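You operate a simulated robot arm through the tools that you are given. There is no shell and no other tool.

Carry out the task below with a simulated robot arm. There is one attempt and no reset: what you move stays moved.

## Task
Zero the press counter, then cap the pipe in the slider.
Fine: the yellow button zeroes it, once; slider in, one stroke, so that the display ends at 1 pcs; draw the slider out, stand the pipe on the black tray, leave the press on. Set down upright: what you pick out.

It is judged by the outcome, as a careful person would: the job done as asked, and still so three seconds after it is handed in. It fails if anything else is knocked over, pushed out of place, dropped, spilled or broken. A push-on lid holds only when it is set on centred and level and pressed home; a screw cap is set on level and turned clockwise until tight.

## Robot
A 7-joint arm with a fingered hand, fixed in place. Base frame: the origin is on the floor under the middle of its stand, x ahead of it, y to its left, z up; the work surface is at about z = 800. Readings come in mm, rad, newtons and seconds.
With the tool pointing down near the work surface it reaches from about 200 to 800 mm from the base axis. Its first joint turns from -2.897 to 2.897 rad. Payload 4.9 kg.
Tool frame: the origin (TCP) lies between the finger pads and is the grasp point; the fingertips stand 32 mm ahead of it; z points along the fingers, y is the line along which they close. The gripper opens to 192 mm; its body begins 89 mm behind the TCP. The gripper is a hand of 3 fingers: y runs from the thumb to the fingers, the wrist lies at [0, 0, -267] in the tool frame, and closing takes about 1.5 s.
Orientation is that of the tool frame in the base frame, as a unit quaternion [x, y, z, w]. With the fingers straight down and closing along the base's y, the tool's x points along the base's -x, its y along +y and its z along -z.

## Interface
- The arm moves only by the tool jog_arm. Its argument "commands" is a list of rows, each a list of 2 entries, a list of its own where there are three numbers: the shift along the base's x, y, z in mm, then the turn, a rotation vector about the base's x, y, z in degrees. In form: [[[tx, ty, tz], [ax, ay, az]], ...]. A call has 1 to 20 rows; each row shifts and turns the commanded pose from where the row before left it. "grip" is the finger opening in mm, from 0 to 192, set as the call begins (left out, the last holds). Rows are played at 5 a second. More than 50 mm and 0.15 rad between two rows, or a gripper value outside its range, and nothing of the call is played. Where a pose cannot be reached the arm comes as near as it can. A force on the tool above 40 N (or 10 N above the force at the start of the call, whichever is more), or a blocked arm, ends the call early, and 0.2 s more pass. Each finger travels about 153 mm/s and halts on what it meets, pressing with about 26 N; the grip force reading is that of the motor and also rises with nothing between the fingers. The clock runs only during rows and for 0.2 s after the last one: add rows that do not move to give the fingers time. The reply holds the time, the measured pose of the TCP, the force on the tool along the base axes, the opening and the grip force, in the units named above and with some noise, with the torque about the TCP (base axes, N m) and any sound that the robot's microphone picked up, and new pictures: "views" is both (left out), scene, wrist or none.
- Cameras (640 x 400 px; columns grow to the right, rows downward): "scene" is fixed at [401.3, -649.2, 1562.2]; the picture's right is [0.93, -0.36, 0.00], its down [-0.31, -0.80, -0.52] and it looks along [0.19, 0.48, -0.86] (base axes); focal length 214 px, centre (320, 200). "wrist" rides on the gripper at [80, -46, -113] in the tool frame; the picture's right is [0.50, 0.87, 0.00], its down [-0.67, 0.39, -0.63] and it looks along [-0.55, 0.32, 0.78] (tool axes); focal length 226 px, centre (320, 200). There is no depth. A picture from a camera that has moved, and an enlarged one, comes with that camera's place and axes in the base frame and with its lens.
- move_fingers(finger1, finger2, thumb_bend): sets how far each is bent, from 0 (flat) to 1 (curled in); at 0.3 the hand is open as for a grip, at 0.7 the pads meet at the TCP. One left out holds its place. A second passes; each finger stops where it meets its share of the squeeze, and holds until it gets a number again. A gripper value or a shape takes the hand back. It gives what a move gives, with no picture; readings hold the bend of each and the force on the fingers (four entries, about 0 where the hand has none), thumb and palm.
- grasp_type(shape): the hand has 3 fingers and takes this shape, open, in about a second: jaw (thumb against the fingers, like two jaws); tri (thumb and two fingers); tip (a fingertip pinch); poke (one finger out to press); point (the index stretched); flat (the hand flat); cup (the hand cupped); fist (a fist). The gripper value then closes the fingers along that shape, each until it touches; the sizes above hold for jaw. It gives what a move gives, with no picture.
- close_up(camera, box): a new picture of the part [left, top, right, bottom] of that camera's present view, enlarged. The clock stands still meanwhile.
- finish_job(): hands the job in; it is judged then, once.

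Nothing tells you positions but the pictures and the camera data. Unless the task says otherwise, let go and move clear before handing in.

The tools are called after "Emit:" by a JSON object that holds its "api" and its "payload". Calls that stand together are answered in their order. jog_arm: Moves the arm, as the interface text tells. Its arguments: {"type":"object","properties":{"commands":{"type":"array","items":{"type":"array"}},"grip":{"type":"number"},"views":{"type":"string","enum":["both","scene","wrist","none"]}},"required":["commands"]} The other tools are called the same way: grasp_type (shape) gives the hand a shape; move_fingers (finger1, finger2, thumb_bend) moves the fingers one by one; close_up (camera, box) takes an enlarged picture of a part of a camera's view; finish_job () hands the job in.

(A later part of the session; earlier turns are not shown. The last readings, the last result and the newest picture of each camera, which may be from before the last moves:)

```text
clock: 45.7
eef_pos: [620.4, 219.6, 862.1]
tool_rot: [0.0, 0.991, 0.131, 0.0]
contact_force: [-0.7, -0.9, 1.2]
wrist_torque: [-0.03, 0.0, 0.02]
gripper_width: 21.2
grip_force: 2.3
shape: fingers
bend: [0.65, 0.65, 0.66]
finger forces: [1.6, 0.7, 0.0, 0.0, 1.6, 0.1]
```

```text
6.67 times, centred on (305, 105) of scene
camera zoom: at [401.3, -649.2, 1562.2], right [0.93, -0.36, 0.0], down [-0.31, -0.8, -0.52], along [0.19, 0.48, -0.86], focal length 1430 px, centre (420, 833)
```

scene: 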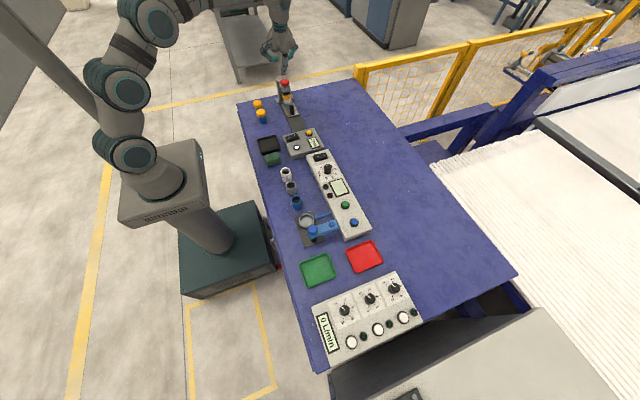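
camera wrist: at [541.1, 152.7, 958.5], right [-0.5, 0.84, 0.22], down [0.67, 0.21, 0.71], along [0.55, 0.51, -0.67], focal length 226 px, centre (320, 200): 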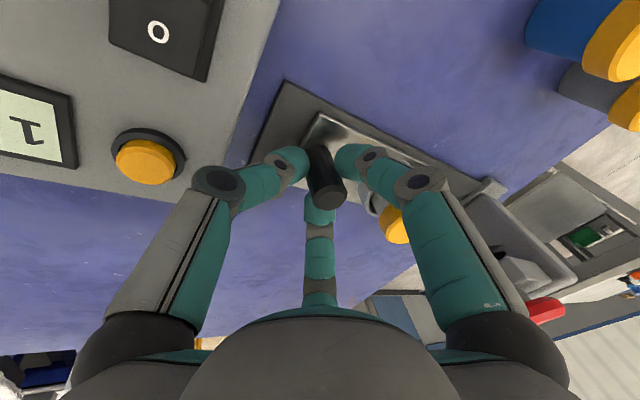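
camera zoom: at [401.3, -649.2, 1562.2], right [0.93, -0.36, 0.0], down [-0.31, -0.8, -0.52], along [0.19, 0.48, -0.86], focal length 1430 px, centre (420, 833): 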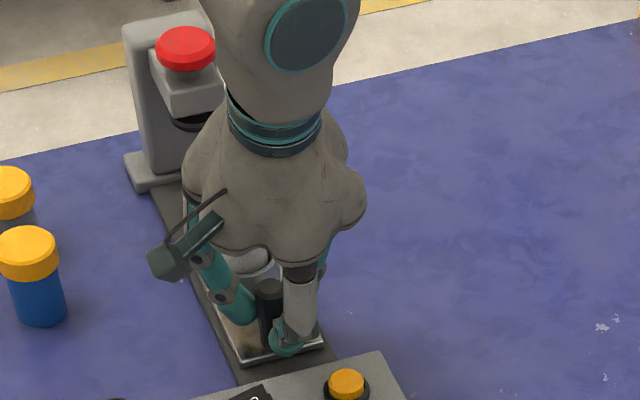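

The handle is at about y≈229 and started at ≈222. I'll pull the remaining few mm and feel for the stop.

Emit:
{"api": "jog_arm", "payload": {"commands": [[[0, -2, 0], [0, 0, 0]], [[0, -2, 0], [0, 0, 0]], [[0, -2, 0], [0, 0, 0]], [[0, -1, 0], [0, 0, 0]], [[0, 0, 0], [0, 0, 0]]], "views": "none"}}

Emit:
{"api": "close_up", "payload": {"camera": "wrist", "box": [140, 60, 440, 240]}}

Emit:
{"api": "close_up", "payload": {"camera": "scene", "box": [260, 75, 350, 135]}}

```text
clock: 46.9
eef_pos: [621.5, 211.3, 862.1]
tool_rot: [0.0, 0.991, 0.131, -0.001]
contact_force: [-0.3, 0.5, 0.6]
wrist_torque: [0.05, -0.02, 0.01]
gripper_width: 21.4
grip_force: 1.5
shape: fingers
bend: [0.65, 0.65, 0.66]
finger forces: [1.7, 1.2, 0.0, 0.0, 0.9, 0.0]
```

```text
2.13 times, centred on (290, 150) of wrist
camera zoom: at [540.9, 138.1, 958.5], right [-0.5, 0.84, 0.22], down [0.67, 0.21, 0.71], along [0.55, 0.51, -0.67], focal length 482 px, centre (384, 307)
```

zoom: 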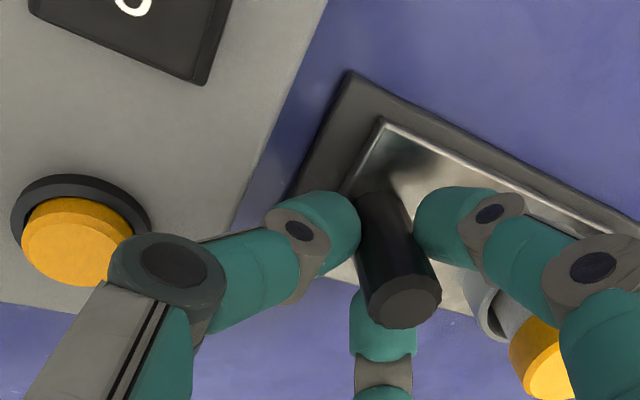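

```text
6.67 times, centred on (305, 105) of scene
camera zoom: at [401.3, -649.2, 1562.2], right [0.93, -0.36, 0.0], down [-0.31, -0.8, -0.52], along [0.19, 0.48, -0.86], focal length 1430 px, centre (420, 833)
```

zoom: 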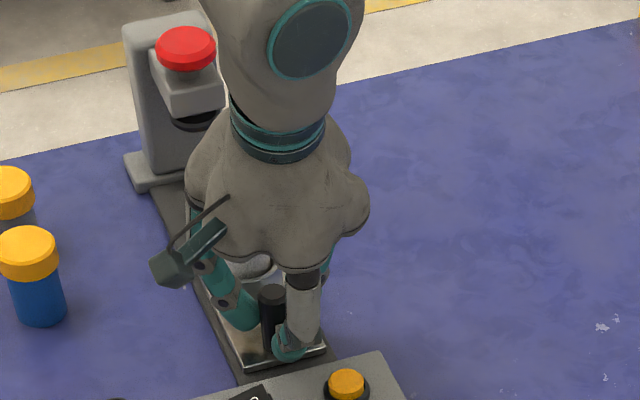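

The slider's front edge is back where it began. I'll pull 2 mm more to confirm the stop.

Emit:
{"api": "jog_arm", "payload": {"commands": [[[0, -1, 0], [0, 0, 0]], [[0, -1, 0], [0, 0, 0]], [[0, 0, 0], [0, 0, 0]]], "views": "none"}}

```text
clock: 47.7
eef_pos: [620.5, 210.0, 860.8]
tool_rot: [0.0, 0.992, 0.13, -0.001]
contact_force: [-0.6, 3.8, 0.0]
wrist_torque: [0.08, 0.03, -0.01]
gripper_width: 21.6
grip_force: 1.1
shape: fingers
bend: [0.64, 0.65, 0.66]
finger forces: [2.4, 1.5, 0.1, 0.1, 0.0, 0.1]
```

The stop is confirmed, with +3.8 N resisting the pull. I'll let go of the handle (thumb only a little, because of the panel edge) and rise straight up.

Emit:
{"api": "move_fingers", "payload": {"finger1": 0.56, "finger2": 0.56, "thumb_bend": 0.62}}

Emit:
{"api": "jog_arm", "payload": {"commands": [[[0, 1, 5], [0, 0, 0]], [[0, 0, 20], [0, 0, 0]], [[0, 0, 40], [0, 0, 0]], [[0, 0, 45], [0, 0, 0]], [[0, 0, 45], [-7.5, 0, 0]], [[0, 0, 30], [-7.5, 0, 0]], [[0, 0, 0], [0, 0, 0]]], "views": "both"}}

Emit:
{"api": "close_up", "payload": {"camera": "scene", "box": [260, 75, 350, 135]}}

Emit:
{"api": "close_up", "payload": {"camera": "wrist", "box": [260, 20, 500, 180]}}

```text
clock: 48.7
eef_pos: [621.5, 210.6, 861.9]
tool_rot: [-0.001, 0.992, 0.13, -0.001]
contact_force: [0.3, -0.2, 0.6]
wrist_torque: [0.01, -0.01, 0.01]
gripper_width: 46.2
grip_force: 0.0
shape: fingers
bend: [0.56, 0.56, 0.62]
finger forces: [0.0, 0.0, 0.1, 0.0, 0.0, 0.1]
```

```text
clock: 50.3
eef_pos: [622.0, 210.3, 1046.6]
tool_rot: [0.001, 1.0, -0.001, 0.0]
contact_force: [-0.4, -0.2, -0.4]
wrist_torque: [-0.01, 0.02, 0.02]
gripper_width: 46.4
grip_force: 0.0
shape: fingers
bend: [0.56, 0.56, 0.62]
finger forces: [0.1, 0.1, 0.0, 0.0, 0.0, 0.0]
camera wrist: at [540.9, 164.5, 1159.7], right [-0.5, 0.87, 0.0], down [0.67, 0.39, 0.63], along [0.55, 0.31, -0.78], focal length 226 px, centre (320, 200)
```

scene: 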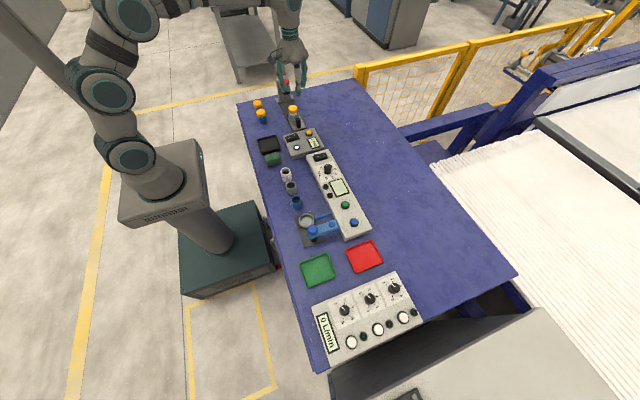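
wrist: 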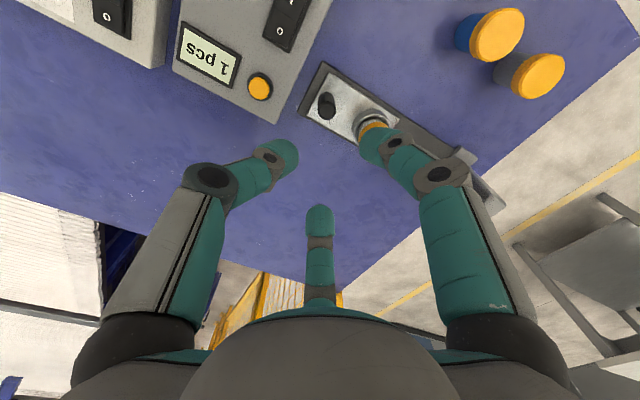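

```text
6.67 times, centred on (305, 105) of scene
camera zoom: at [401.3, -649.2, 1562.2], right [0.93, -0.36, 0.0], down [-0.31, -0.8, -0.52], along [0.19, 0.48, -0.86], focal length 1430 px, centre (420, 833)
```

zoom: 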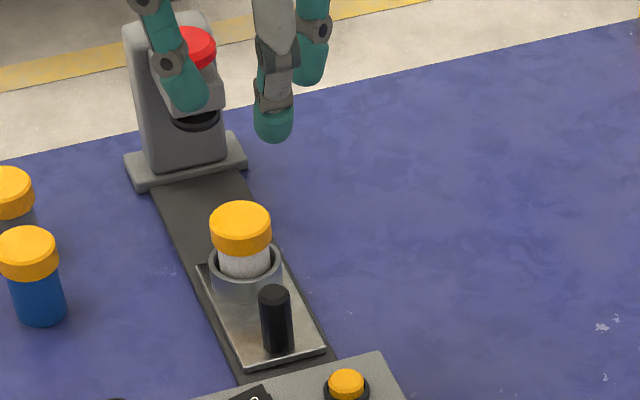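

```text
2.50 times, centred on (380, 100) of wrist
camera zoom: at [540.9, 164.5, 1159.7], right [-0.5, 0.87, 0.0], down [0.67, 0.39, 0.63], along [0.55, 0.31, -0.78], focal length 565 px, centre (170, 450)
```

zoom: 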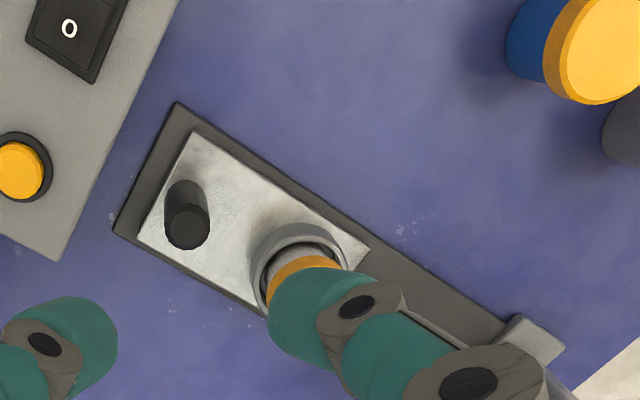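

The slider is out with the pipe and its pressed cap in the nest, and the counter reads "1 pcs". Next I'll lift the pipe, so I'm enlarging it to measure cap, body and nest heights.

Emit:
{"api": "close_up", "payload": {"camera": "scene", "box": [279, 98, 309, 118]}}

Emit:
{"api": "close_up", "payload": {"camera": "scene", "box": [245, 125, 295, 165]}}

Emit:
{"api": "close_up", "payload": {"camera": "scene", "box": [240, 95, 290, 130]}}

```text
16.00 times, centred on (294, 108) of scene
camera zoom: at [401.3, -649.2, 1562.2], right [0.93, -0.36, 0.0], down [-0.31, -0.8, -0.52], along [0.19, 0.48, -0.86], focal length 3432 px, centre (736, 1672)
```

zoom: 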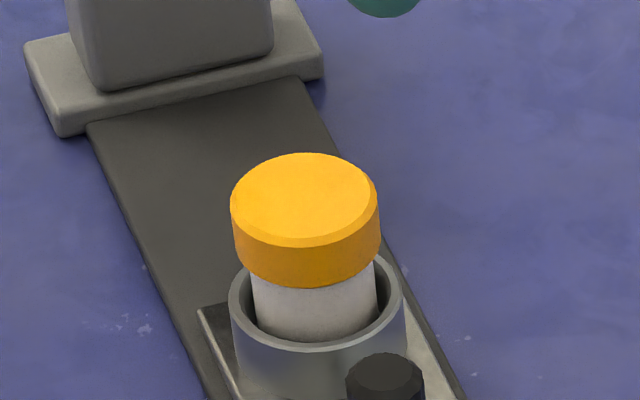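

```text
10.00 times, centred on (270, 145) of scene
camera zoom: at [401.3, -649.2, 1562.2], right [0.93, -0.36, 0.0], down [-0.31, -0.8, -0.52], along [0.19, 0.48, -0.86], focal length 2145 px, centre (820, 750)
```

zoom: 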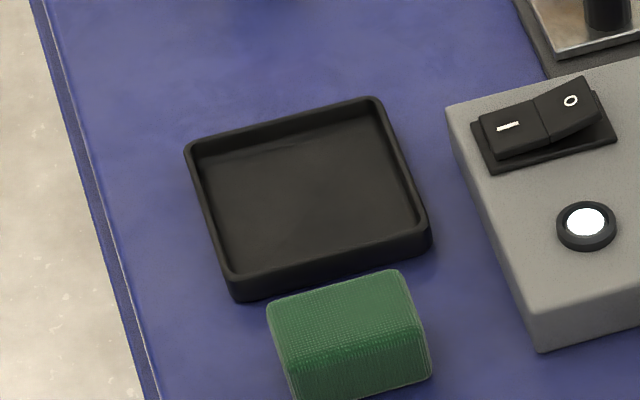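

```text
11.43 times, centred on (265, 112) of scene
camera zoom: at [401.3, -649.2, 1562.2], right [0.93, -0.36, 0.0], down [-0.31, -0.8, -0.52], along [0.19, 0.48, -0.86], focal length 2451 px, centre (949, 1200)
```

zoom: 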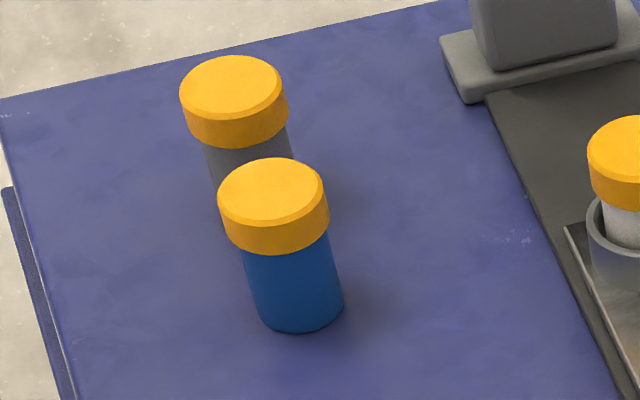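

The cap now sits at z≈855–869 (about 47 mm wide), the body is about 39 mm wide and the nest rim is at z≈836. That leaves about 18 mm of bare body to grip below the cap. I'll turn the hand 30° so no finger meets the handle, open the fingers evenly and move above the pipe.

Emit:
{"api": "jog_arm", "payload": {"commands": [[[0, 20, 0], [0, 0, 7.5]], [[0, 20, 0], [0, 0, 7.5]], [[0, 23, -10], [0, 0, 7.5]], [[-1, 23, -20], [0, 0, 7.5]], [[0, 0, -30], [0, 0, 0]], [[0, 0, 0], [0, 0, 0]]], "views": "none"}}

Emit:
{"api": "move_fingers", "payload": {"finger1": 0.53, "finger2": 0.53, "thumb_bend": 0.53}}

Emit:
{"api": "jog_arm", "payload": {"commands": [[[0, 0, 0], [0, 0, 0]]], "views": "both"}}

Emit:
{"api": "close_up", "payload": {"camera": "wrist", "box": [200, 60, 440, 240]}}

Emit:
{"api": "close_up", "payload": {"camera": "scene", "box": [260, 65, 350, 125]}}

```text
clock: 51.7
eef_pos: [619.7, 298.5, 987.3]
tool_rot: [-0.259, 0.966, 0.001, 0.0]
contact_force: [1.5, -0.6, -0.5]
wrist_torque: [-0.01, 0.02, -0.02]
gripper_width: 46.3
grip_force: 0.1
shape: fingers
bend: [0.56, 0.56, 0.62]
finger forces: [0.0, 0.0, 0.0, 0.0, 0.1, 0.1]
```

```text
clock: 52.7
eef_pos: [620.3, 298.6, 987.1]
tool_rot: [-0.26, 0.966, 0.0, 0.0]
contact_force: [0.1, 0.9, 0.2]
wrist_torque: [0.02, 0.0, 0.0]
gripper_width: 71.0
grip_force: 0.0
shape: fingers
bend: [0.53, 0.53, 0.53]
finger forces: [0.0, 0.0, 0.0, 0.0, 0.1, 0.1]
```

```text
clock: 53.1
eef_pos: [620.3, 297.5, 988.2]
tool_rot: [-0.259, 0.966, 0.0, -0.001]
contact_force: [-0.4, 0.5, 0.0]
wrist_torque: [-0.01, -0.02, 0.01]
gripper_width: 70.9
grip_force: 0.1
shape: fingers
bend: [0.53, 0.53, 0.53]
finger forces: [0.0, 0.0, 0.1, 0.1, 0.0, 0.0]
camera wrist: at [573.4, 218.3, 1099.6], right [-0.87, 0.5, 0.0], down [0.39, 0.67, 0.63], along [0.32, 0.55, -0.78], focal length 226 px, centre (320, 200)
```

scene: 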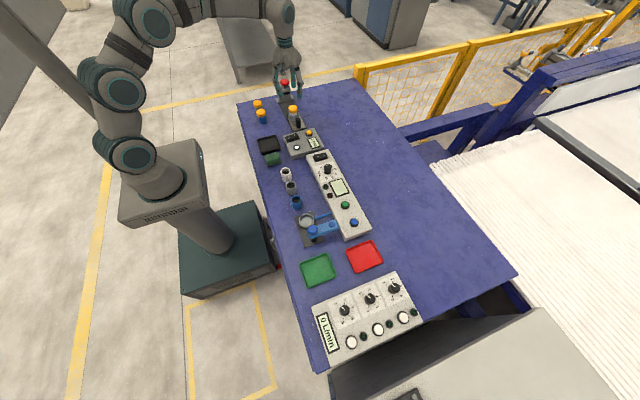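
wrist: 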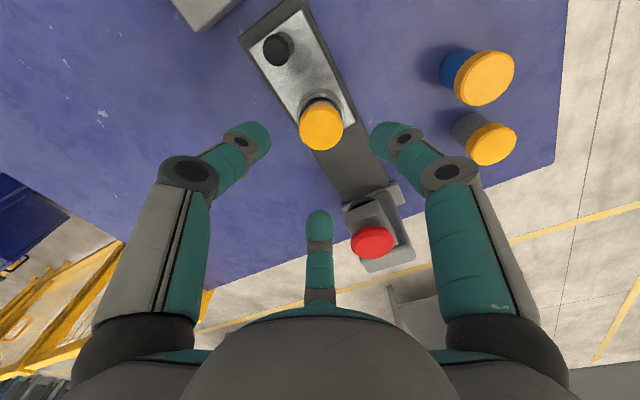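

```text
2.22 times, centred on (320, 150) of wrist
camera zoom: at [573.4, 218.3, 1099.6], right [-0.87, 0.5, 0.0], down [0.39, 0.67, 0.63], along [0.32, 0.55, -0.78], focal length 502 px, centre (320, 311)
```

zoom: 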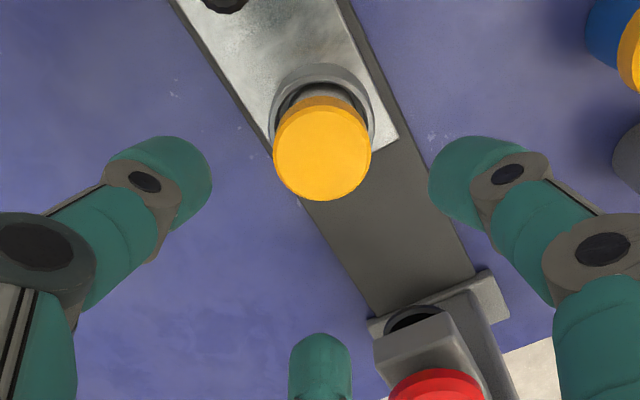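

```text
6.67 times, centred on (305, 95) of scene
camera zoom: at [401.3, -649.2, 1562.2], right [0.93, -0.36, 0.0], down [-0.31, -0.8, -0.52], along [0.19, 0.48, -0.86], focal length 1430 px, centre (420, 900)
```

zoom: 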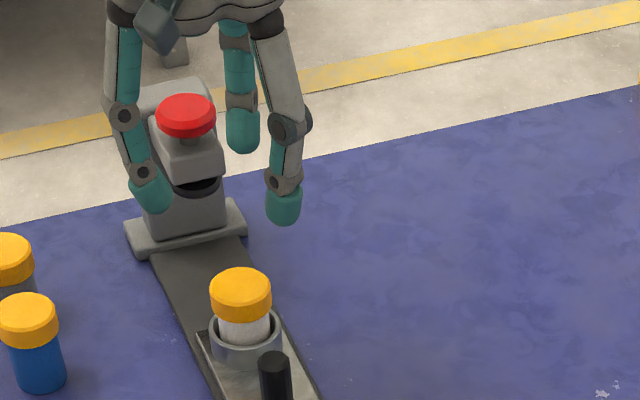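

The cap is centred under the hand within 1–2 mm, at about (618.5, 298). I'll lower partway so the fingertips are level with the cap top, then check.

Emit:
{"api": "jog_arm", "payload": {"commands": [[[-1, 0, -30], [0, 0, 0]], [[0, 0, -30], [0, 0, 0]], [[0, 0, -25], [0, 0, 0]], [[0, 0, 0], [0, 0, 0]]], "views": "wrist"}}

Emit:
{"api": "close_up", "payload": {"camera": "wrist", "box": [200, 90, 440, 270]}}

Emit:
{"api": "close_up", "payload": {"camera": "scene", "box": [265, 85, 325, 125]}}

```text
clock: 54.1
eef_pos: [619.2, 296.8, 901.0]
tool_rot: [-0.26, 0.966, 0.0, 0.0]
contact_force: [-0.1, 0.0, -0.1]
wrist_torque: [0.01, 0.02, 0.03]
gripper_width: 70.9
grip_force: 0.0
shape: fingers
bend: [0.53, 0.53, 0.53]
finger forces: [0.1, 0.1, 0.1, 0.0, 0.0, 0.0]
camera wrist: at [572.5, 216.9, 1013.4], right [-0.87, 0.5, 0.0], down [0.39, 0.67, 0.63], along [0.32, 0.55, -0.78], focal length 226 px, centre (320, 200)
```

wrist: 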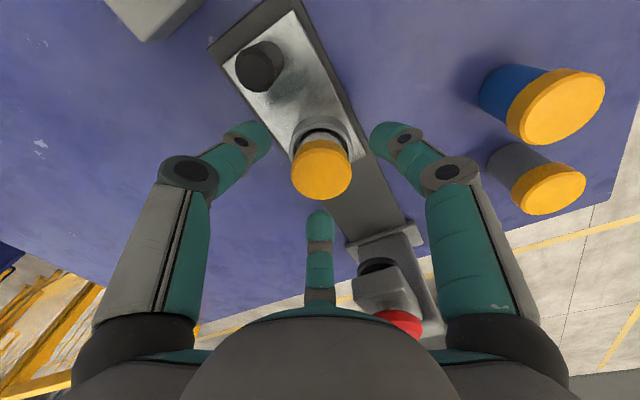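

```text
2.22 times, centred on (320, 180) of wrist
camera zoom: at [572.5, 216.9, 1013.4], right [-0.87, 0.5, 0.0], down [0.39, 0.67, 0.63], along [0.32, 0.55, -0.78], focal length 502 px, centre (320, 244)
```

zoom: 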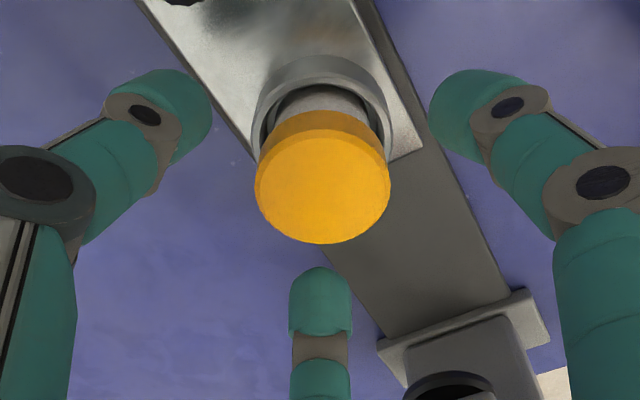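

```text
10.00 times, centred on (295, 105) of scene
camera zoom: at [401.3, -649.2, 1562.2], right [0.93, -0.36, 0.0], down [-0.31, -0.8, -0.52], along [0.19, 0.48, -0.86], focal length 2145 px, centre (570, 1150)
```

zoom: 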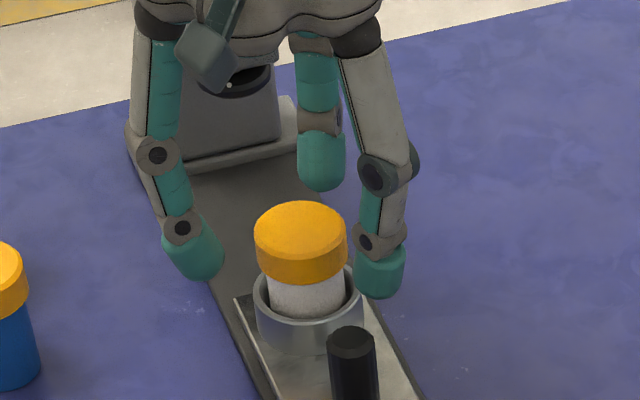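

The cap is centred with the fingertips clear all round. I'll descend to the bare body below the cap.

Emit:
{"api": "jog_arm", "payload": {"commands": [[[0, 1.5, -10], [0, 0, 0]], [[0, 0, -10], [0, 0, 0]], [[0, 0, -7], [0, 0, 0]], [[0, 0, 0], [0, 0, 0]]], "views": "wrist"}}

Emit:
{"api": "close_up", "payload": {"camera": "wrist", "box": [200, 90, 440, 270]}}

Emit:
{"api": "close_up", "payload": {"camera": "scene", "box": [265, 90, 325, 130]}}

```text
clock: 55.1
eef_pos: [618.1, 298.7, 874.9]
tool_rot: [-0.259, 0.966, -0.001, -0.001]
contact_force: [-0.3, -0.1, 0.5]
wrist_torque: [0.04, 0.02, -0.01]
gripper_width: 70.9
grip_force: 0.1
shape: fingers
bend: [0.53, 0.53, 0.53]
finger forces: [0.0, 0.0, 0.0, 0.0, 0.0, 0.1]
camera wrist: at [572.4, 218.5, 986.9], right [-0.87, 0.5, 0.0], down [0.39, 0.67, 0.63], along [0.32, 0.55, -0.78], focal length 226 px, centre (320, 200)
```

wrist: 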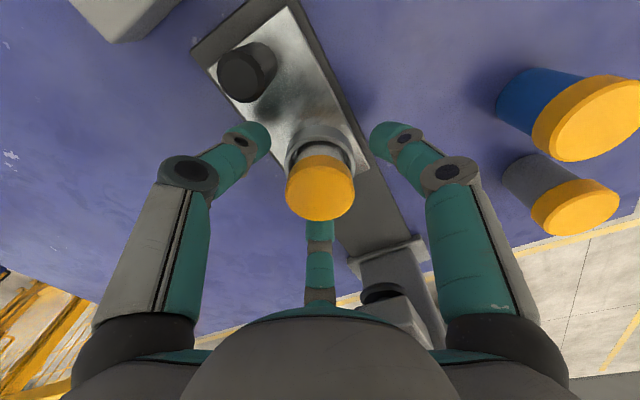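

```text
2.22 times, centred on (320, 180) of wrist
camera zoom: at [572.4, 218.5, 986.9], right [-0.87, 0.5, 0.0], down [0.39, 0.67, 0.63], along [0.32, 0.55, -0.78], focal length 502 px, centre (320, 244)
```

zoom: 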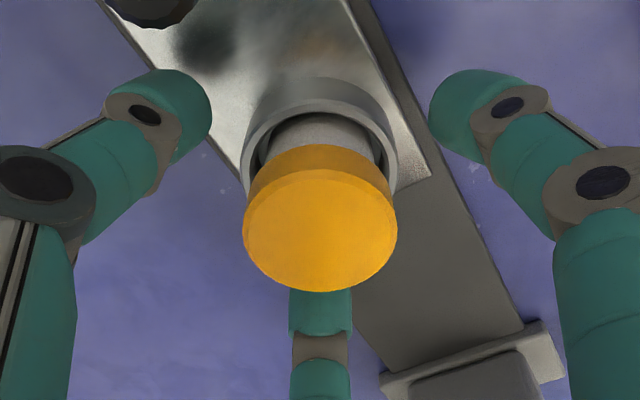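

```text
10.00 times, centred on (295, 110) of scene
camera zoom: at [401.3, -649.2, 1562.2], right [0.93, -0.36, 0.0], down [-0.31, -0.8, -0.52], along [0.19, 0.48, -0.86], focal length 2145 px, centre (570, 1100)
```

zoom: 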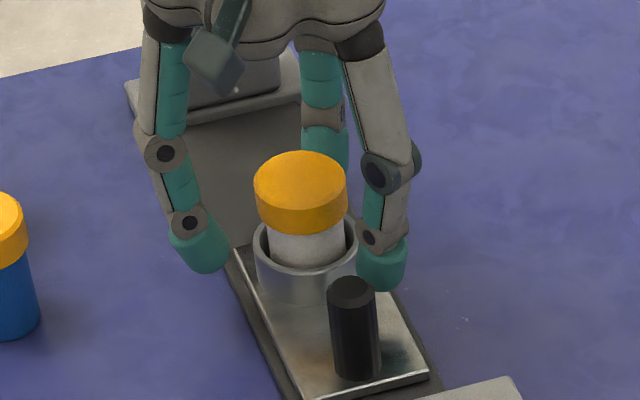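

The hand is centred on the pipe. With the fingers open, the tips hang about 45 mm below the TCP, so here they'd close on the nest wall. I'll raise 15 mm so the pads meet the cap squarely at mid-height, then close gently and evenly.

Emit:
{"api": "jog_arm", "payload": {"commands": [[[0, 0, 8], [0, 0, 0]], [[0, 0, 7], [0, 0, 0]], [[0, 0, 0], [0, 0, 0]]], "views": "none"}}

Emit:
{"api": "move_fingers", "payload": {"finger1": 0.59, "finger2": 0.59, "thumb_bend": 0.59}}

Emit:
{"api": "close_up", "payload": {"camera": "wrist", "box": [200, 90, 440, 270]}}

Emit:
{"api": "close_up", "payload": {"camera": "scene", "box": [265, 90, 325, 130]}}

```text
clock: 55.9
eef_pos: [617.8, 296.7, 889.7]
tool_rot: [-0.26, 0.966, 0.001, 0.001]
contact_force: [0.8, 0.1, -0.5]
wrist_torque: [0.01, -0.04, 0.02]
gripper_width: 71.0
grip_force: 0.2
shape: fingers
bend: [0.53, 0.53, 0.53]
finger forces: [0.1, 0.1, 0.0, 0.0, 0.0, 0.0]
```

```text
clock: 56.9
eef_pos: [620.4, 297.5, 889.8]
tool_rot: [-0.26, 0.966, 0.0, 0.0]
contact_force: [-0.6, -0.7, -0.8]
wrist_torque: [0.0, -0.01, 0.0]
gripper_width: 46.8
grip_force: 0.1
shape: fingers
bend: [0.59, 0.59, 0.59]
finger forces: [0.0, 0.0, 0.1, 0.0, 0.1, 0.0]
```

```text
2.22 times, centred on (320, 180) of wrist
camera zoom: at [572.6, 218.3, 1002.0], right [-0.87, 0.5, 0.0], down [0.39, 0.67, 0.63], along [0.32, 0.55, -0.78], focal length 502 px, centre (320, 244)
```

zoom: 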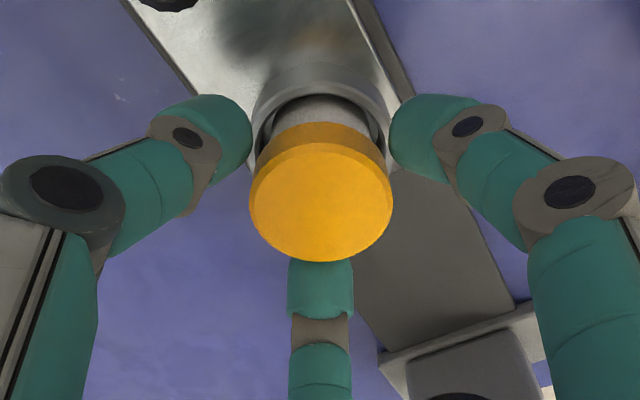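

```text
10.00 times, centred on (295, 110) of scene
camera zoom: at [401.3, -649.2, 1562.2], right [0.93, -0.36, 0.0], down [-0.31, -0.8, -0.52], along [0.19, 0.48, -0.86], focal length 2145 px, centre (570, 1100)
```

zoom: 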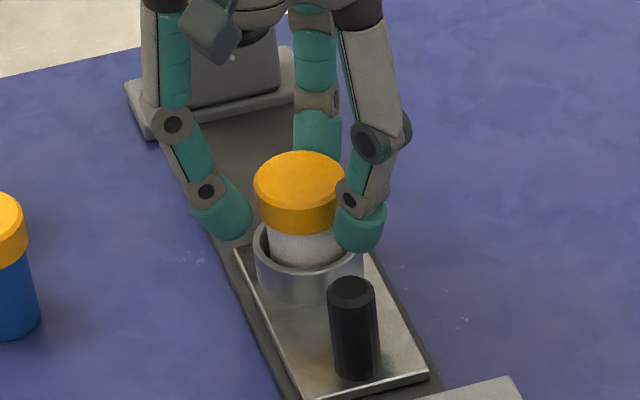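

The pads are just about to touch the cap's lower edge. I'll raise 4 mm so they bear on the cap's straight side, then close the grip.

Emit:
{"api": "jog_arm", "payload": {"commands": [[[0, 0, 4], [0, 0, 0]], [[0, 0, 0], [0, 0, 0]]], "views": "none"}}

Emit:
{"api": "move_fingers", "payload": {"finger1": 0.62, "finger2": 0.62, "thumb_bend": 0.62}}

Emit:
{"api": "close_up", "payload": {"camera": "wrist", "box": [200, 90, 440, 270]}}

Emit:
{"api": "close_up", "payload": {"camera": "scene", "box": [265, 90, 325, 130]}}

```text
clock: 57.5
eef_pos: [619.5, 298.2, 893.6]
tool_rot: [-0.259, 0.966, 0.0, 0.0]
contact_force: [-0.6, 0.4, 0.4]
wrist_torque: [-0.02, 0.01, 0.01]
gripper_width: 46.5
grip_force: 0.1
shape: fingers
bend: [0.59, 0.59, 0.59]
finger forces: [0.1, 0.1, 0.0, 0.1, 0.0, 0.0]
```

```text
clock: 58.5
eef_pos: [619.6, 297.9, 893.9]
tool_rot: [-0.259, 0.966, 0.0, 0.0]
contact_force: [-0.4, -0.4, 0.3]
wrist_torque: [0.0, -0.03, 0.05]
gripper_width: 39.4
grip_force: 2.2
shape: fingers
bend: [0.6, 0.6, 0.61]
finger forces: [1.8, 2.1, 0.1, 0.1, 2.1, 0.0]
```

```text
2.22 times, centred on (320, 180) of wrist
camera zoom: at [572.7, 218.4, 1005.9], right [-0.87, 0.5, 0.0], down [0.39, 0.67, 0.63], along [0.32, 0.55, -0.78], focal length 502 px, centre (320, 244)
```

zoom: 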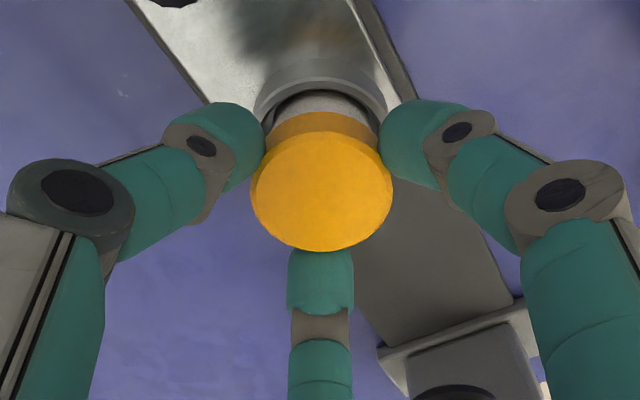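

```text
10.00 times, centred on (295, 110) of scene
camera zoom: at [401.3, -649.2, 1562.2], right [0.93, -0.36, 0.0], down [-0.31, -0.8, -0.52], along [0.19, 0.48, -0.86], focal length 2145 px, centre (570, 1100)
```

zoom: 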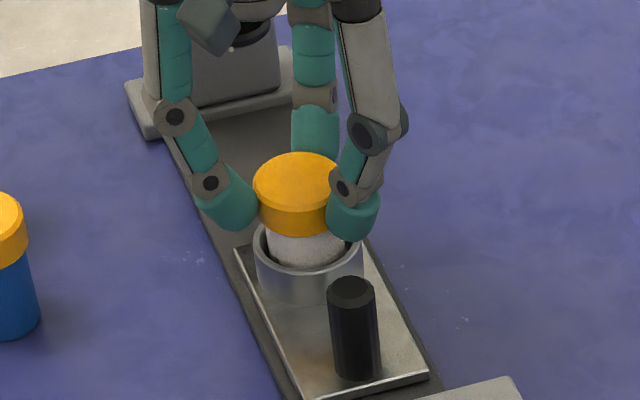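

All three fingers bear evenly at about 2 N. I'll tighten a little for a safe hold.

Emit:
{"api": "move_fingers", "payload": {"finger1": 0.65, "finger2": 0.65, "thumb_bend": 0.65}}

Emit:
{"api": "close_up", "payload": {"camera": "scene", "box": [265, 90, 325, 130]}}

```text
clock: 59.5
eef_pos: [618.3, 297.5, 893.3]
tool_rot: [-0.258, 0.966, 0.0, 0.0]
contact_force: [-0.1, -0.6, -0.6]
wrist_torque: [0.01, 0.01, 0.04]
gripper_width: 38.0
grip_force: 8.2
shape: fingers
bend: [0.61, 0.61, 0.62]
finger forces: [5.2, 5.4, 0.0, 0.1, 5.9, 0.0]
```

```text
10.00 times, centred on (295, 110) of scene
camera zoom: at [401.3, -649.2, 1562.2], right [0.93, -0.36, 0.0], down [-0.31, -0.8, -0.52], along [0.19, 0.48, -0.86], focal length 2145 px, centre (570, 1100)
```

zoom: 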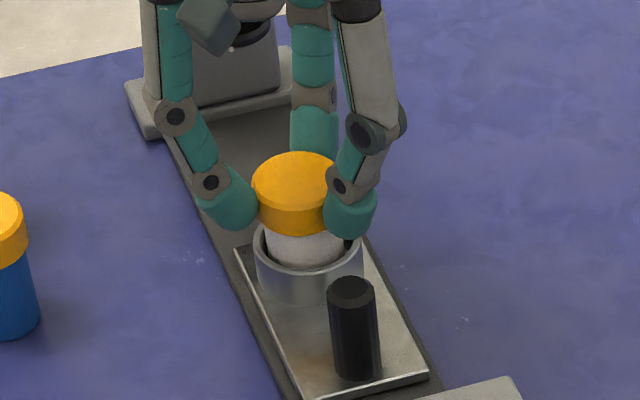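

The grip is even at about 5.5 N per finger. I'll lift slowly 10 mm and check that cap and pipe rise together.

Emit:
{"api": "jog_arm", "payload": {"commands": [[[0, 0, 2], [0, 0, 0]], [[0, 0, 2], [0, 0, 0]], [[0, 0, 3], [0, 0, 0]], [[0, 0, 3], [0, 0, 0]], [[0, 0, 0], [0, 0, 0]]], "views": "none"}}

Emit:
{"api": "close_up", "payload": {"camera": "scene", "box": [265, 90, 325, 130]}}

Emit:
{"api": "close_up", "payload": {"camera": "wrist", "box": [200, 60, 440, 240]}}

```text
clock: 60.7
eef_pos: [619.2, 297.6, 903.1]
tool_rot: [-0.259, 0.966, -0.001, -0.001]
contact_force: [-0.7, 0.6, -1.1]
wrist_torque: [0.02, 0.0, 0.05]
gripper_width: 38.2
grip_force: 8.4
shape: fingers
bend: [0.61, 0.61, 0.62]
finger forces: [5.2, 5.3, 0.0, 0.0, 5.9, 0.0]
```

```text
10.00 times, centred on (295, 110) of scene
camera zoom: at [401.3, -649.2, 1562.2], right [0.93, -0.36, 0.0], down [-0.31, -0.8, -0.52], along [0.19, 0.48, -0.86], focal length 2145 px, centre (570, 1100)
```

zoom: 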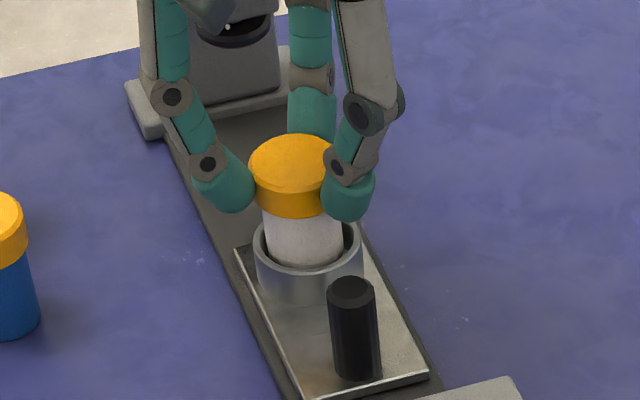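

```text
2.22 times, centred on (320, 150) of wrist
camera zoom: at [572.7, 218.5, 1016.1], right [-0.87, 0.5, 0.0], down [0.39, 0.67, 0.63], along [0.32, 0.55, -0.78], focal length 502 px, centre (320, 311)
```

zoom: 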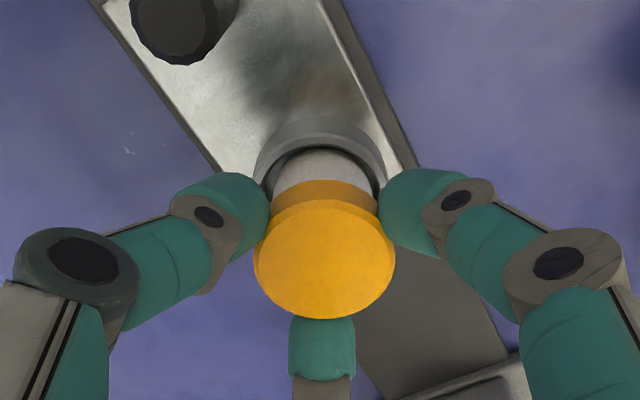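

Cap and visible body rise together so far. I'll continue slowly until the pipe's lower end shows above the nest.

Emit:
{"api": "jog_arm", "payload": {"commands": [[[0, 0, 4], [0, 0, 0]], [[0, 0, 5], [0, 0, 0]], [[0, 0, 5], [0, 0, 0]], [[0, 0, 6], [0, 0, 0]], [[0, 0, 0], [0, 0, 0]]], "views": "none"}}

Emit:
{"api": "close_up", "payload": {"camera": "scene", "box": [265, 90, 325, 130]}}

```text
clock: 61.9
eef_pos: [619.7, 298.3, 924.6]
tool_rot: [-0.259, 0.966, 0.0, 0.0]
contact_force: [0.3, -0.3, -1.2]
wrist_torque: [0.0, 0.03, 0.02]
gripper_width: 37.9
grip_force: 8.6
shape: fingers
bend: [0.61, 0.61, 0.62]
finger forces: [5.1, 5.3, 0.1, 0.0, 5.8, 0.1]
```

```text
10.00 times, centred on (295, 110) of scene
camera zoom: at [401.3, -649.2, 1562.2], right [0.93, -0.36, 0.0], down [-0.31, -0.8, -0.52], along [0.19, 0.48, -0.86], focal length 2145 px, centre (570, 1100)
```

zoom: 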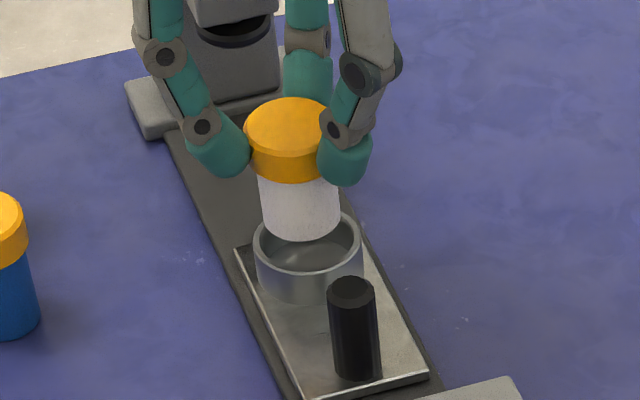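

The capped pipe hangs upright and whole, with its bottom about 76 mm below the TCP. The black tray is centred near (445, 151). I'll raise clear and carry it above the tray.

Emit:
{"api": "jog_arm", "payload": {"commands": [[[0, 0, 10], [0, 0, 0]], [[0, 0, 25], [0, 0, 0]], [[0, 0, 25], [0, 0, 0]], [[-5, -5, 15], [0, 0, 0]], [[-18, -15, 0], [0, 0, 0]], [[-25, -21, 0], [0, 0, 0]], [[-28, -24, 0], [0, 0, 0]], [[-28, -24, 0], [0, 0, 0]], [[-28, -24, 0], [0, 0, 0]], [[-22, -19, 0], [0, 0, 0]], [[-14, -11, 0], [0, 0, 0]], [[-6, -4, 0], [0, 0, 0]], [[0, 0, 0], [0, 0, 0]]], "views": "both"}}

Emit:
{"api": "close_up", "payload": {"camera": "scene", "box": [235, 80, 325, 140]}}

Emit:
{"api": "close_up", "payload": {"camera": "wrist", "box": [140, 20, 500, 240]}}

```text
clock: 64.7
eef_pos: [444.8, 150.2, 999.8]
tool_rot: [-0.259, 0.966, 0.0, 0.0]
contact_force: [0.2, 0.4, -0.1]
wrist_torque: [0.0, 0.05, -0.01]
gripper_width: 38.0
grip_force: 8.2
shape: fingers
bend: [0.61, 0.61, 0.62]
finger forces: [5.1, 5.4, 0.1, 0.0, 5.8, 0.1]
camera wrist: at [398.3, 71.2, 1111.5], right [-0.87, 0.5, 0.0], down [0.39, 0.67, 0.63], along [0.32, 0.55, -0.78], focal length 226 px, centre (320, 200)
```

scene: 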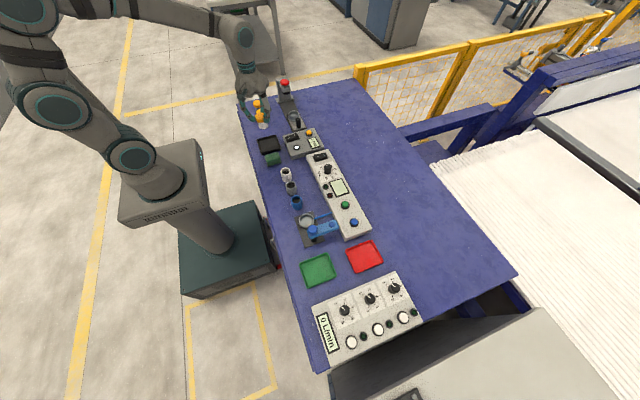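
wrist: 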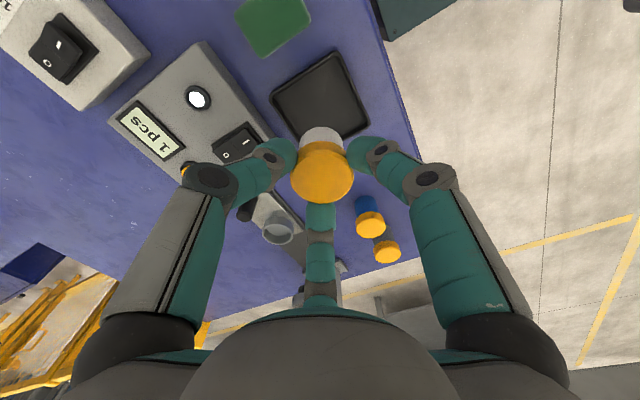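

```text
6.67 times, centred on (280, 110) of scene
camera zoom: at [401.3, -649.2, 1562.2], right [0.93, -0.36, 0.0], down [-0.31, -0.8, -0.52], along [0.19, 0.48, -0.86], focal length 1430 px, centre (587, 800)
```

zoom: 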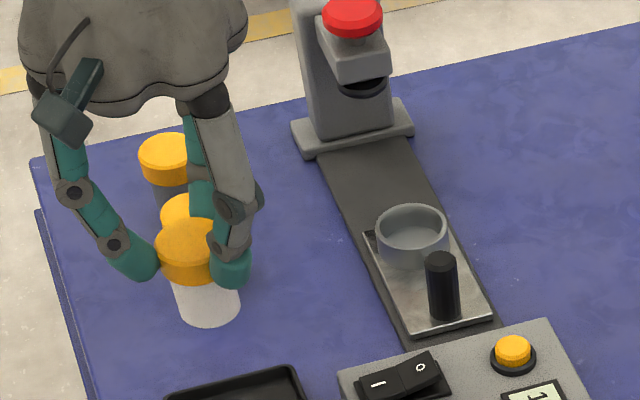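

```text
1.78 times, centred on (320, 130) of wrist
camera zoom: at [398.3, 71.2, 1111.5], right [-0.87, 0.5, 0.0], down [0.39, 0.67, 0.63], along [0.32, 0.55, -0.78], focal length 402 px, centre (320, 324)
```

zoom: 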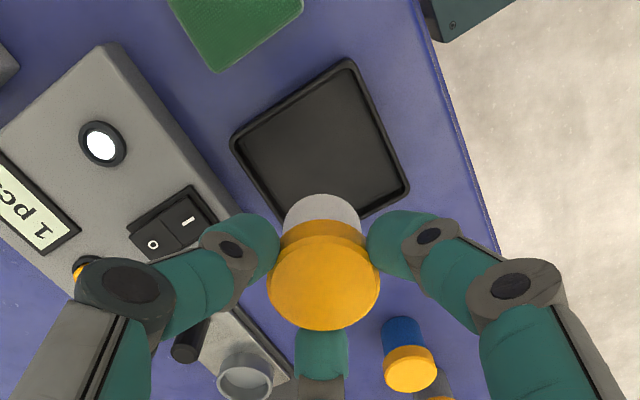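

The pipe is carried upright near the tray, which is centred at about (444.5, 153.5). I'll check for tilt in an enlarged view before lowering.

Emit:
{"api": "close_up", "payload": {"camera": "scene", "box": [245, 95, 290, 135]}}

```text
10.00 times, centred on (268, 115) of scene
camera zoom: at [401.3, -649.2, 1562.2], right [0.93, -0.36, 0.0], down [-0.31, -0.8, -0.52], along [0.19, 0.48, -0.86], focal length 2145 px, centre (845, 1050)
```

zoom: 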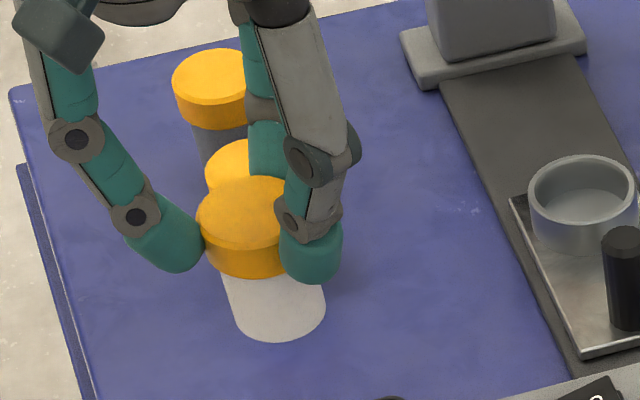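

The pipe hangs plumb. I'll centre it over the tray and lower to about 20 mm above its floor.

Emit:
{"api": "jog_arm", "payload": {"commands": [[[2, 2, -15], [0, 0, 0]], [[1, 1, -25], [0, 0, 0]], [[0, 0, -25], [0, 0, 0]], [[0, 0, -20], [0, 0, 0]], [[0, 0, -12], [0, 0, 0]], [[0, 0, 0], [0, 0, 0]]], "views": "wrist"}}

Emit:
{"api": "close_up", "payload": {"camera": "scene", "box": [240, 115, 300, 165]}}

Emit:
{"api": "close_up", "payload": {"camera": "wrist", "box": [140, 20, 500, 240]}}

```text
clock: 66.1
eef_pos: [447.1, 154.2, 901.6]
tool_rot: [-0.259, 0.966, 0.0, -0.001]
contact_force: [-0.5, -0.4, -0.8]
wrist_torque: [-0.01, -0.02, 0.01]
gripper_width: 37.9
grip_force: 8.3
shape: fingers
bend: [0.61, 0.61, 0.62]
finger forces: [5.1, 5.4, 0.0, 0.0, 5.7, 0.1]
camera wrist: at [400.9, 75.0, 1013.8], right [-0.87, 0.5, 0.0], down [0.39, 0.67, 0.63], along [0.32, 0.55, -0.78], focal length 226 px, centre (320, 200)
```

wrist: 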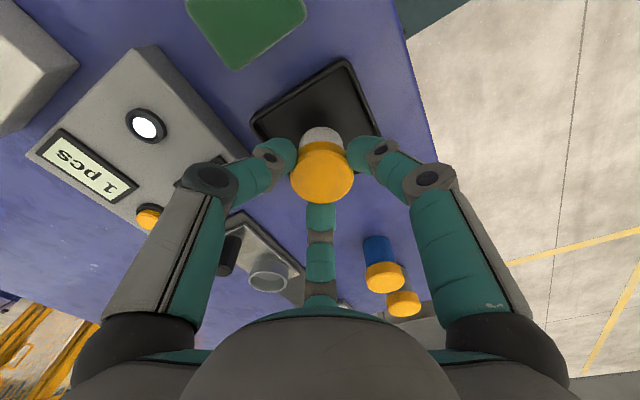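

```text
8.00 times, centred on (270, 140) of scene
camera zoom: at [401.3, -649.2, 1562.2], right [0.93, -0.36, 0.0], down [-0.31, -0.8, -0.52], along [0.19, 0.48, -0.86], focal length 1716 px, centre (720, 680)
```

zoom: 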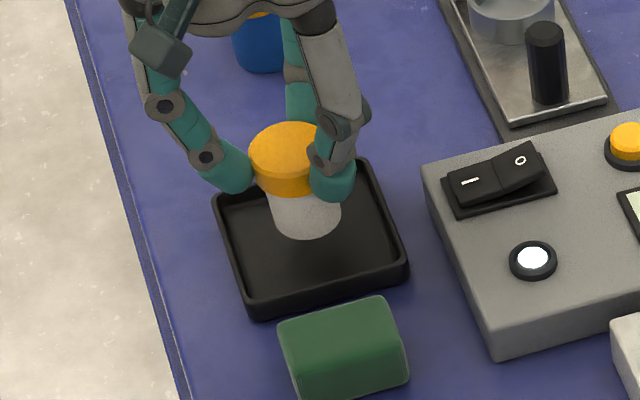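

```text
1.78 times, centred on (320, 130) of wrist
camera zoom: at [400.9, 75.0, 1013.8], right [-0.87, 0.5, 0.0], down [0.39, 0.67, 0.63], along [0.32, 0.55, -0.78], focal length 402 px, centre (320, 324)
```

zoom: 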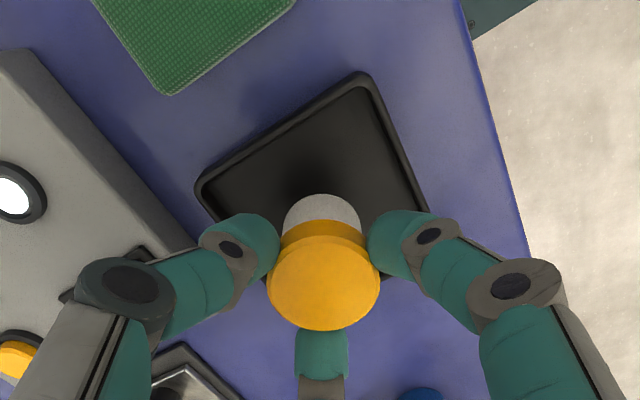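

The pipe is centred over the tray floor with about 20 mm to go. I'll lower in ever smaller steps until it touches.

Emit:
{"api": "jog_arm", "payload": {"commands": [[[0, 0, -6], [0, 0, 0]], [[0, 0, -5], [0, 0, 0]], [[0, 0, -3], [0, 0, 0]], [[0, 0, 0], [0, 0, 0]]], "views": "none"}}

Emit:
{"api": "jog_arm", "payload": {"commands": [[[0, 0, -1], [0, 0, 0]], [[0, 0, -1], [0, 0, 0]], [[0, 0, -1], [0, 0, 0]], [[0, 0, 0], [0, 0, 0]]], "views": "none"}}

Emit:
{"api": "close_up", "payload": {"camera": "scene", "box": [240, 115, 300, 165]}}

```text
clock: 67.1
eef_pos: [447.6, 154.7, 887.5]
tool_rot: [-0.258, 0.966, -0.001, 0.0]
contact_force: [0.3, 0.3, -1.0]
wrist_torque: [-0.03, 0.02, -0.02]
gripper_width: 37.8
grip_force: 8.5
shape: fingers
bend: [0.61, 0.61, 0.62]
finger forces: [5.1, 5.4, 0.0, 0.0, 5.8, 0.0]
```

```text
clock: 68.1
eef_pos: [447.5, 154.1, 884.7]
tool_rot: [-0.26, 0.966, 0.0, 0.0]
contact_force: [0.0, 0.2, 0.1]
wrist_torque: [-0.02, -0.01, 0.0]
gripper_width: 37.9
grip_force: 8.5
shape: fingers
bend: [0.61, 0.61, 0.62]
finger forces: [5.1, 5.4, 0.1, 0.1, 5.7, 0.0]
```

```text
8.00 times, centred on (270, 140) of scene
camera zoom: at [401.3, -649.2, 1562.2], right [0.93, -0.36, 0.0], down [-0.31, -0.8, -0.52], along [0.19, 0.48, -0.86], focal length 1716 px, centre (720, 680)
```

zoom: 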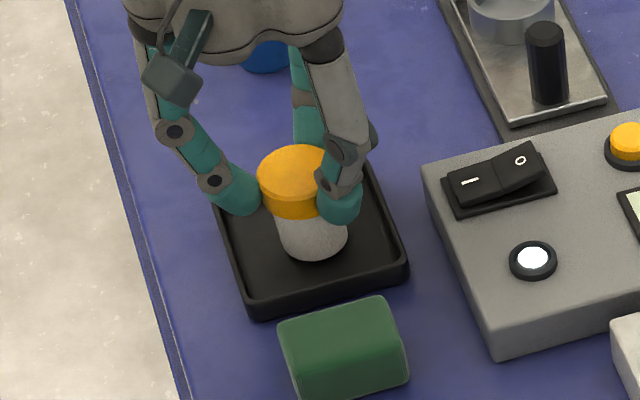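

Emit:
{"api": "jog_arm", "payload": {"commands": [[[0, 0, -1], [0, 0, 0]], [[0, 0, -1], [0, 0, 0]], [[0, 0, 0], [0, 0, 0]]], "views": "none"}}

Emit:
{"api": "jog_arm", "payload": {"commands": [[[0, 0, -1], [0, 0, 0]], [[0, 0, 0], [0, 0, 0]]], "views": "none"}}

```text
clock: 68.9
eef_pos: [448.0, 153.8, 882.8]
tool_rot: [-0.26, 0.966, 0.0, 0.0]
contact_force: [-0.7, 0.5, 0.4]
wrist_torque: [0.01, 0.01, 0.01]
gripper_width: 37.8
grip_force: 8.1
shape: fingers
bend: [0.61, 0.61, 0.62]
finger forces: [5.1, 5.6, 0.1, 0.1, 5.9, 0.1]
```

```text
clock: 69.5
eef_pos: [449.2, 153.9, 881.7]
tool_rot: [-0.259, 0.966, -0.001, -0.001]
contact_force: [-0.2, -1.3, 2.3]
wrist_torque: [-0.04, -0.02, 0.0]
gripper_width: 37.8
grip_force: 8.9
shape: fingers
bend: [0.61, 0.61, 0.62]
finger forces: [5.4, 5.5, 0.1, 0.0, 6.7, 0.1]
```

Upward force has risen to about 2 N, so the pipe is on the tray floor. I'll check it stands level before letting go.

Emit:
{"api": "close_up", "payload": {"camera": "scene", "box": [245, 120, 290, 150]}}

Emit:
{"api": "close_up", "payload": {"camera": "wrist", "box": [200, 60, 440, 240]}}

```text
13.33 times, centred on (268, 135) of scene
camera zoom: at [401.3, -649.2, 1562.2], right [0.93, -0.36, 0.0], down [-0.31, -0.8, -0.52], along [0.19, 0.48, -0.86], focal length 2860 px, centre (1020, 1067)
```

zoom: 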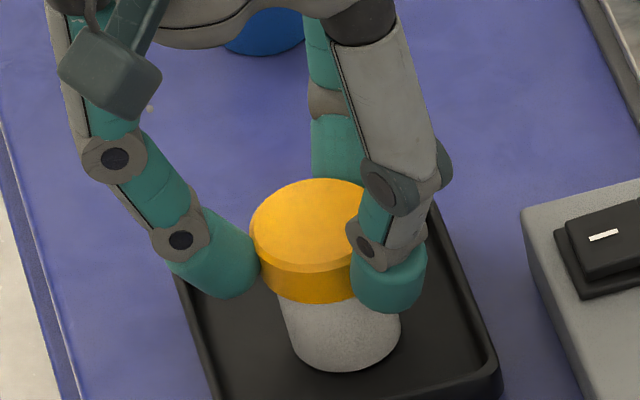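

```text
2.22 times, centred on (320, 150) of wrist
camera zoom: at [401.8, 74.7, 994.4], right [-0.87, 0.5, 0.0], down [0.39, 0.67, 0.63], along [0.32, 0.55, -0.78], focal length 502 px, centre (320, 311)
```

zoom: 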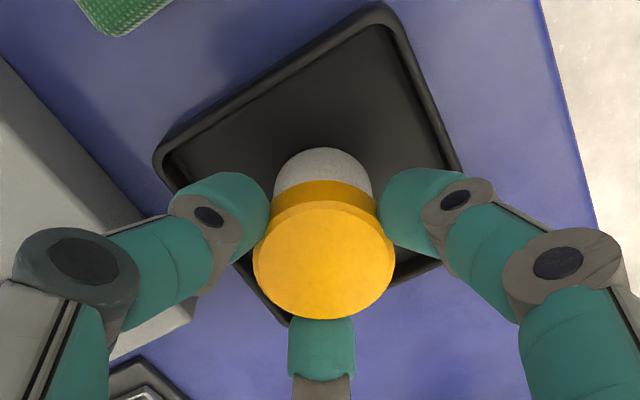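

The pipe stands level on the tray. I'll open the fingers evenly in two steps.

Emit:
{"api": "move_fingers", "payload": {"finger1": 0.6, "finger2": 0.6, "thumb_bend": 0.6}}

Emit:
{"api": "move_fingers", "payload": {"finger1": 0.53, "finger2": 0.53, "thumb_bend": 0.53}}

Emit:
{"api": "close_up", "payload": {"camera": "scene", "box": [245, 120, 290, 150]}}

Emit:
{"api": "close_up", "payload": {"camera": "wrist", "box": [200, 60, 440, 240]}}

```text
clock: 70.5
eef_pos: [448.2, 154.2, 883.1]
tool_rot: [-0.259, 0.966, 0.0, -0.001]
contact_force: [-0.9, 0.2, -0.5]
wrist_torque: [0.0, -0.02, 0.0]
gripper_width: 41.8
grip_force: 0.4
shape: fingers
bend: [0.6, 0.6, 0.6]
finger forces: [0.2, 0.3, 0.0, 0.0, 0.0, 0.0]
```

```text
clock: 71.5
eef_pos: [447.1, 154.8, 881.7]
tool_rot: [-0.259, 0.966, 0.0, 0.0]
contact_force: [-0.6, 0.1, -0.5]
wrist_torque: [0.02, -0.04, -0.02]
gripper_width: 70.8
grip_force: 0.1
shape: fingers
bend: [0.53, 0.53, 0.53]
finger forces: [0.1, 0.2, 0.1, 0.0, 0.0, 0.0]
```

```text
13.33 times, centred on (268, 135) of scene
camera zoom: at [401.3, -649.2, 1562.2], right [0.93, -0.36, 0.0], down [-0.31, -0.8, -0.52], along [0.19, 0.48, -0.86], focal length 2860 px, centre (1020, 1067)
```

zoom: 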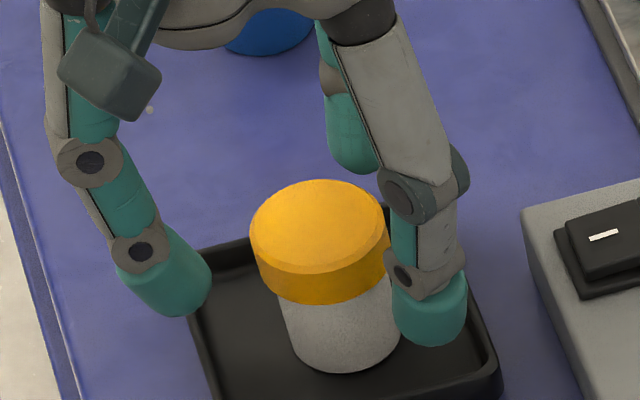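

```text
2.22 times, centred on (320, 150) of wrist
camera zoom: at [401.7, 74.7, 994.1], right [-0.87, 0.5, 0.0], down [0.39, 0.67, 0.63], along [0.32, 0.55, -0.78], focal length 502 px, centre (320, 311)
```

zoom: 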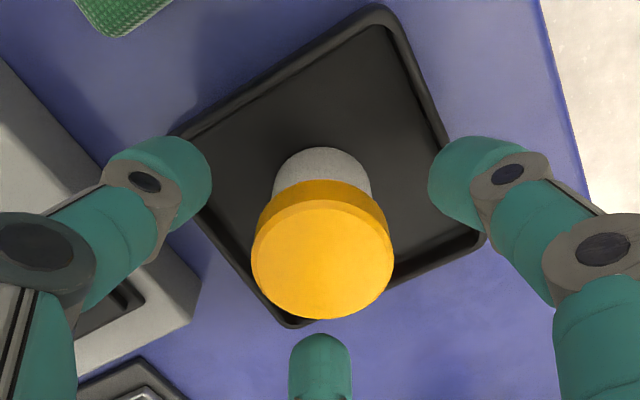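

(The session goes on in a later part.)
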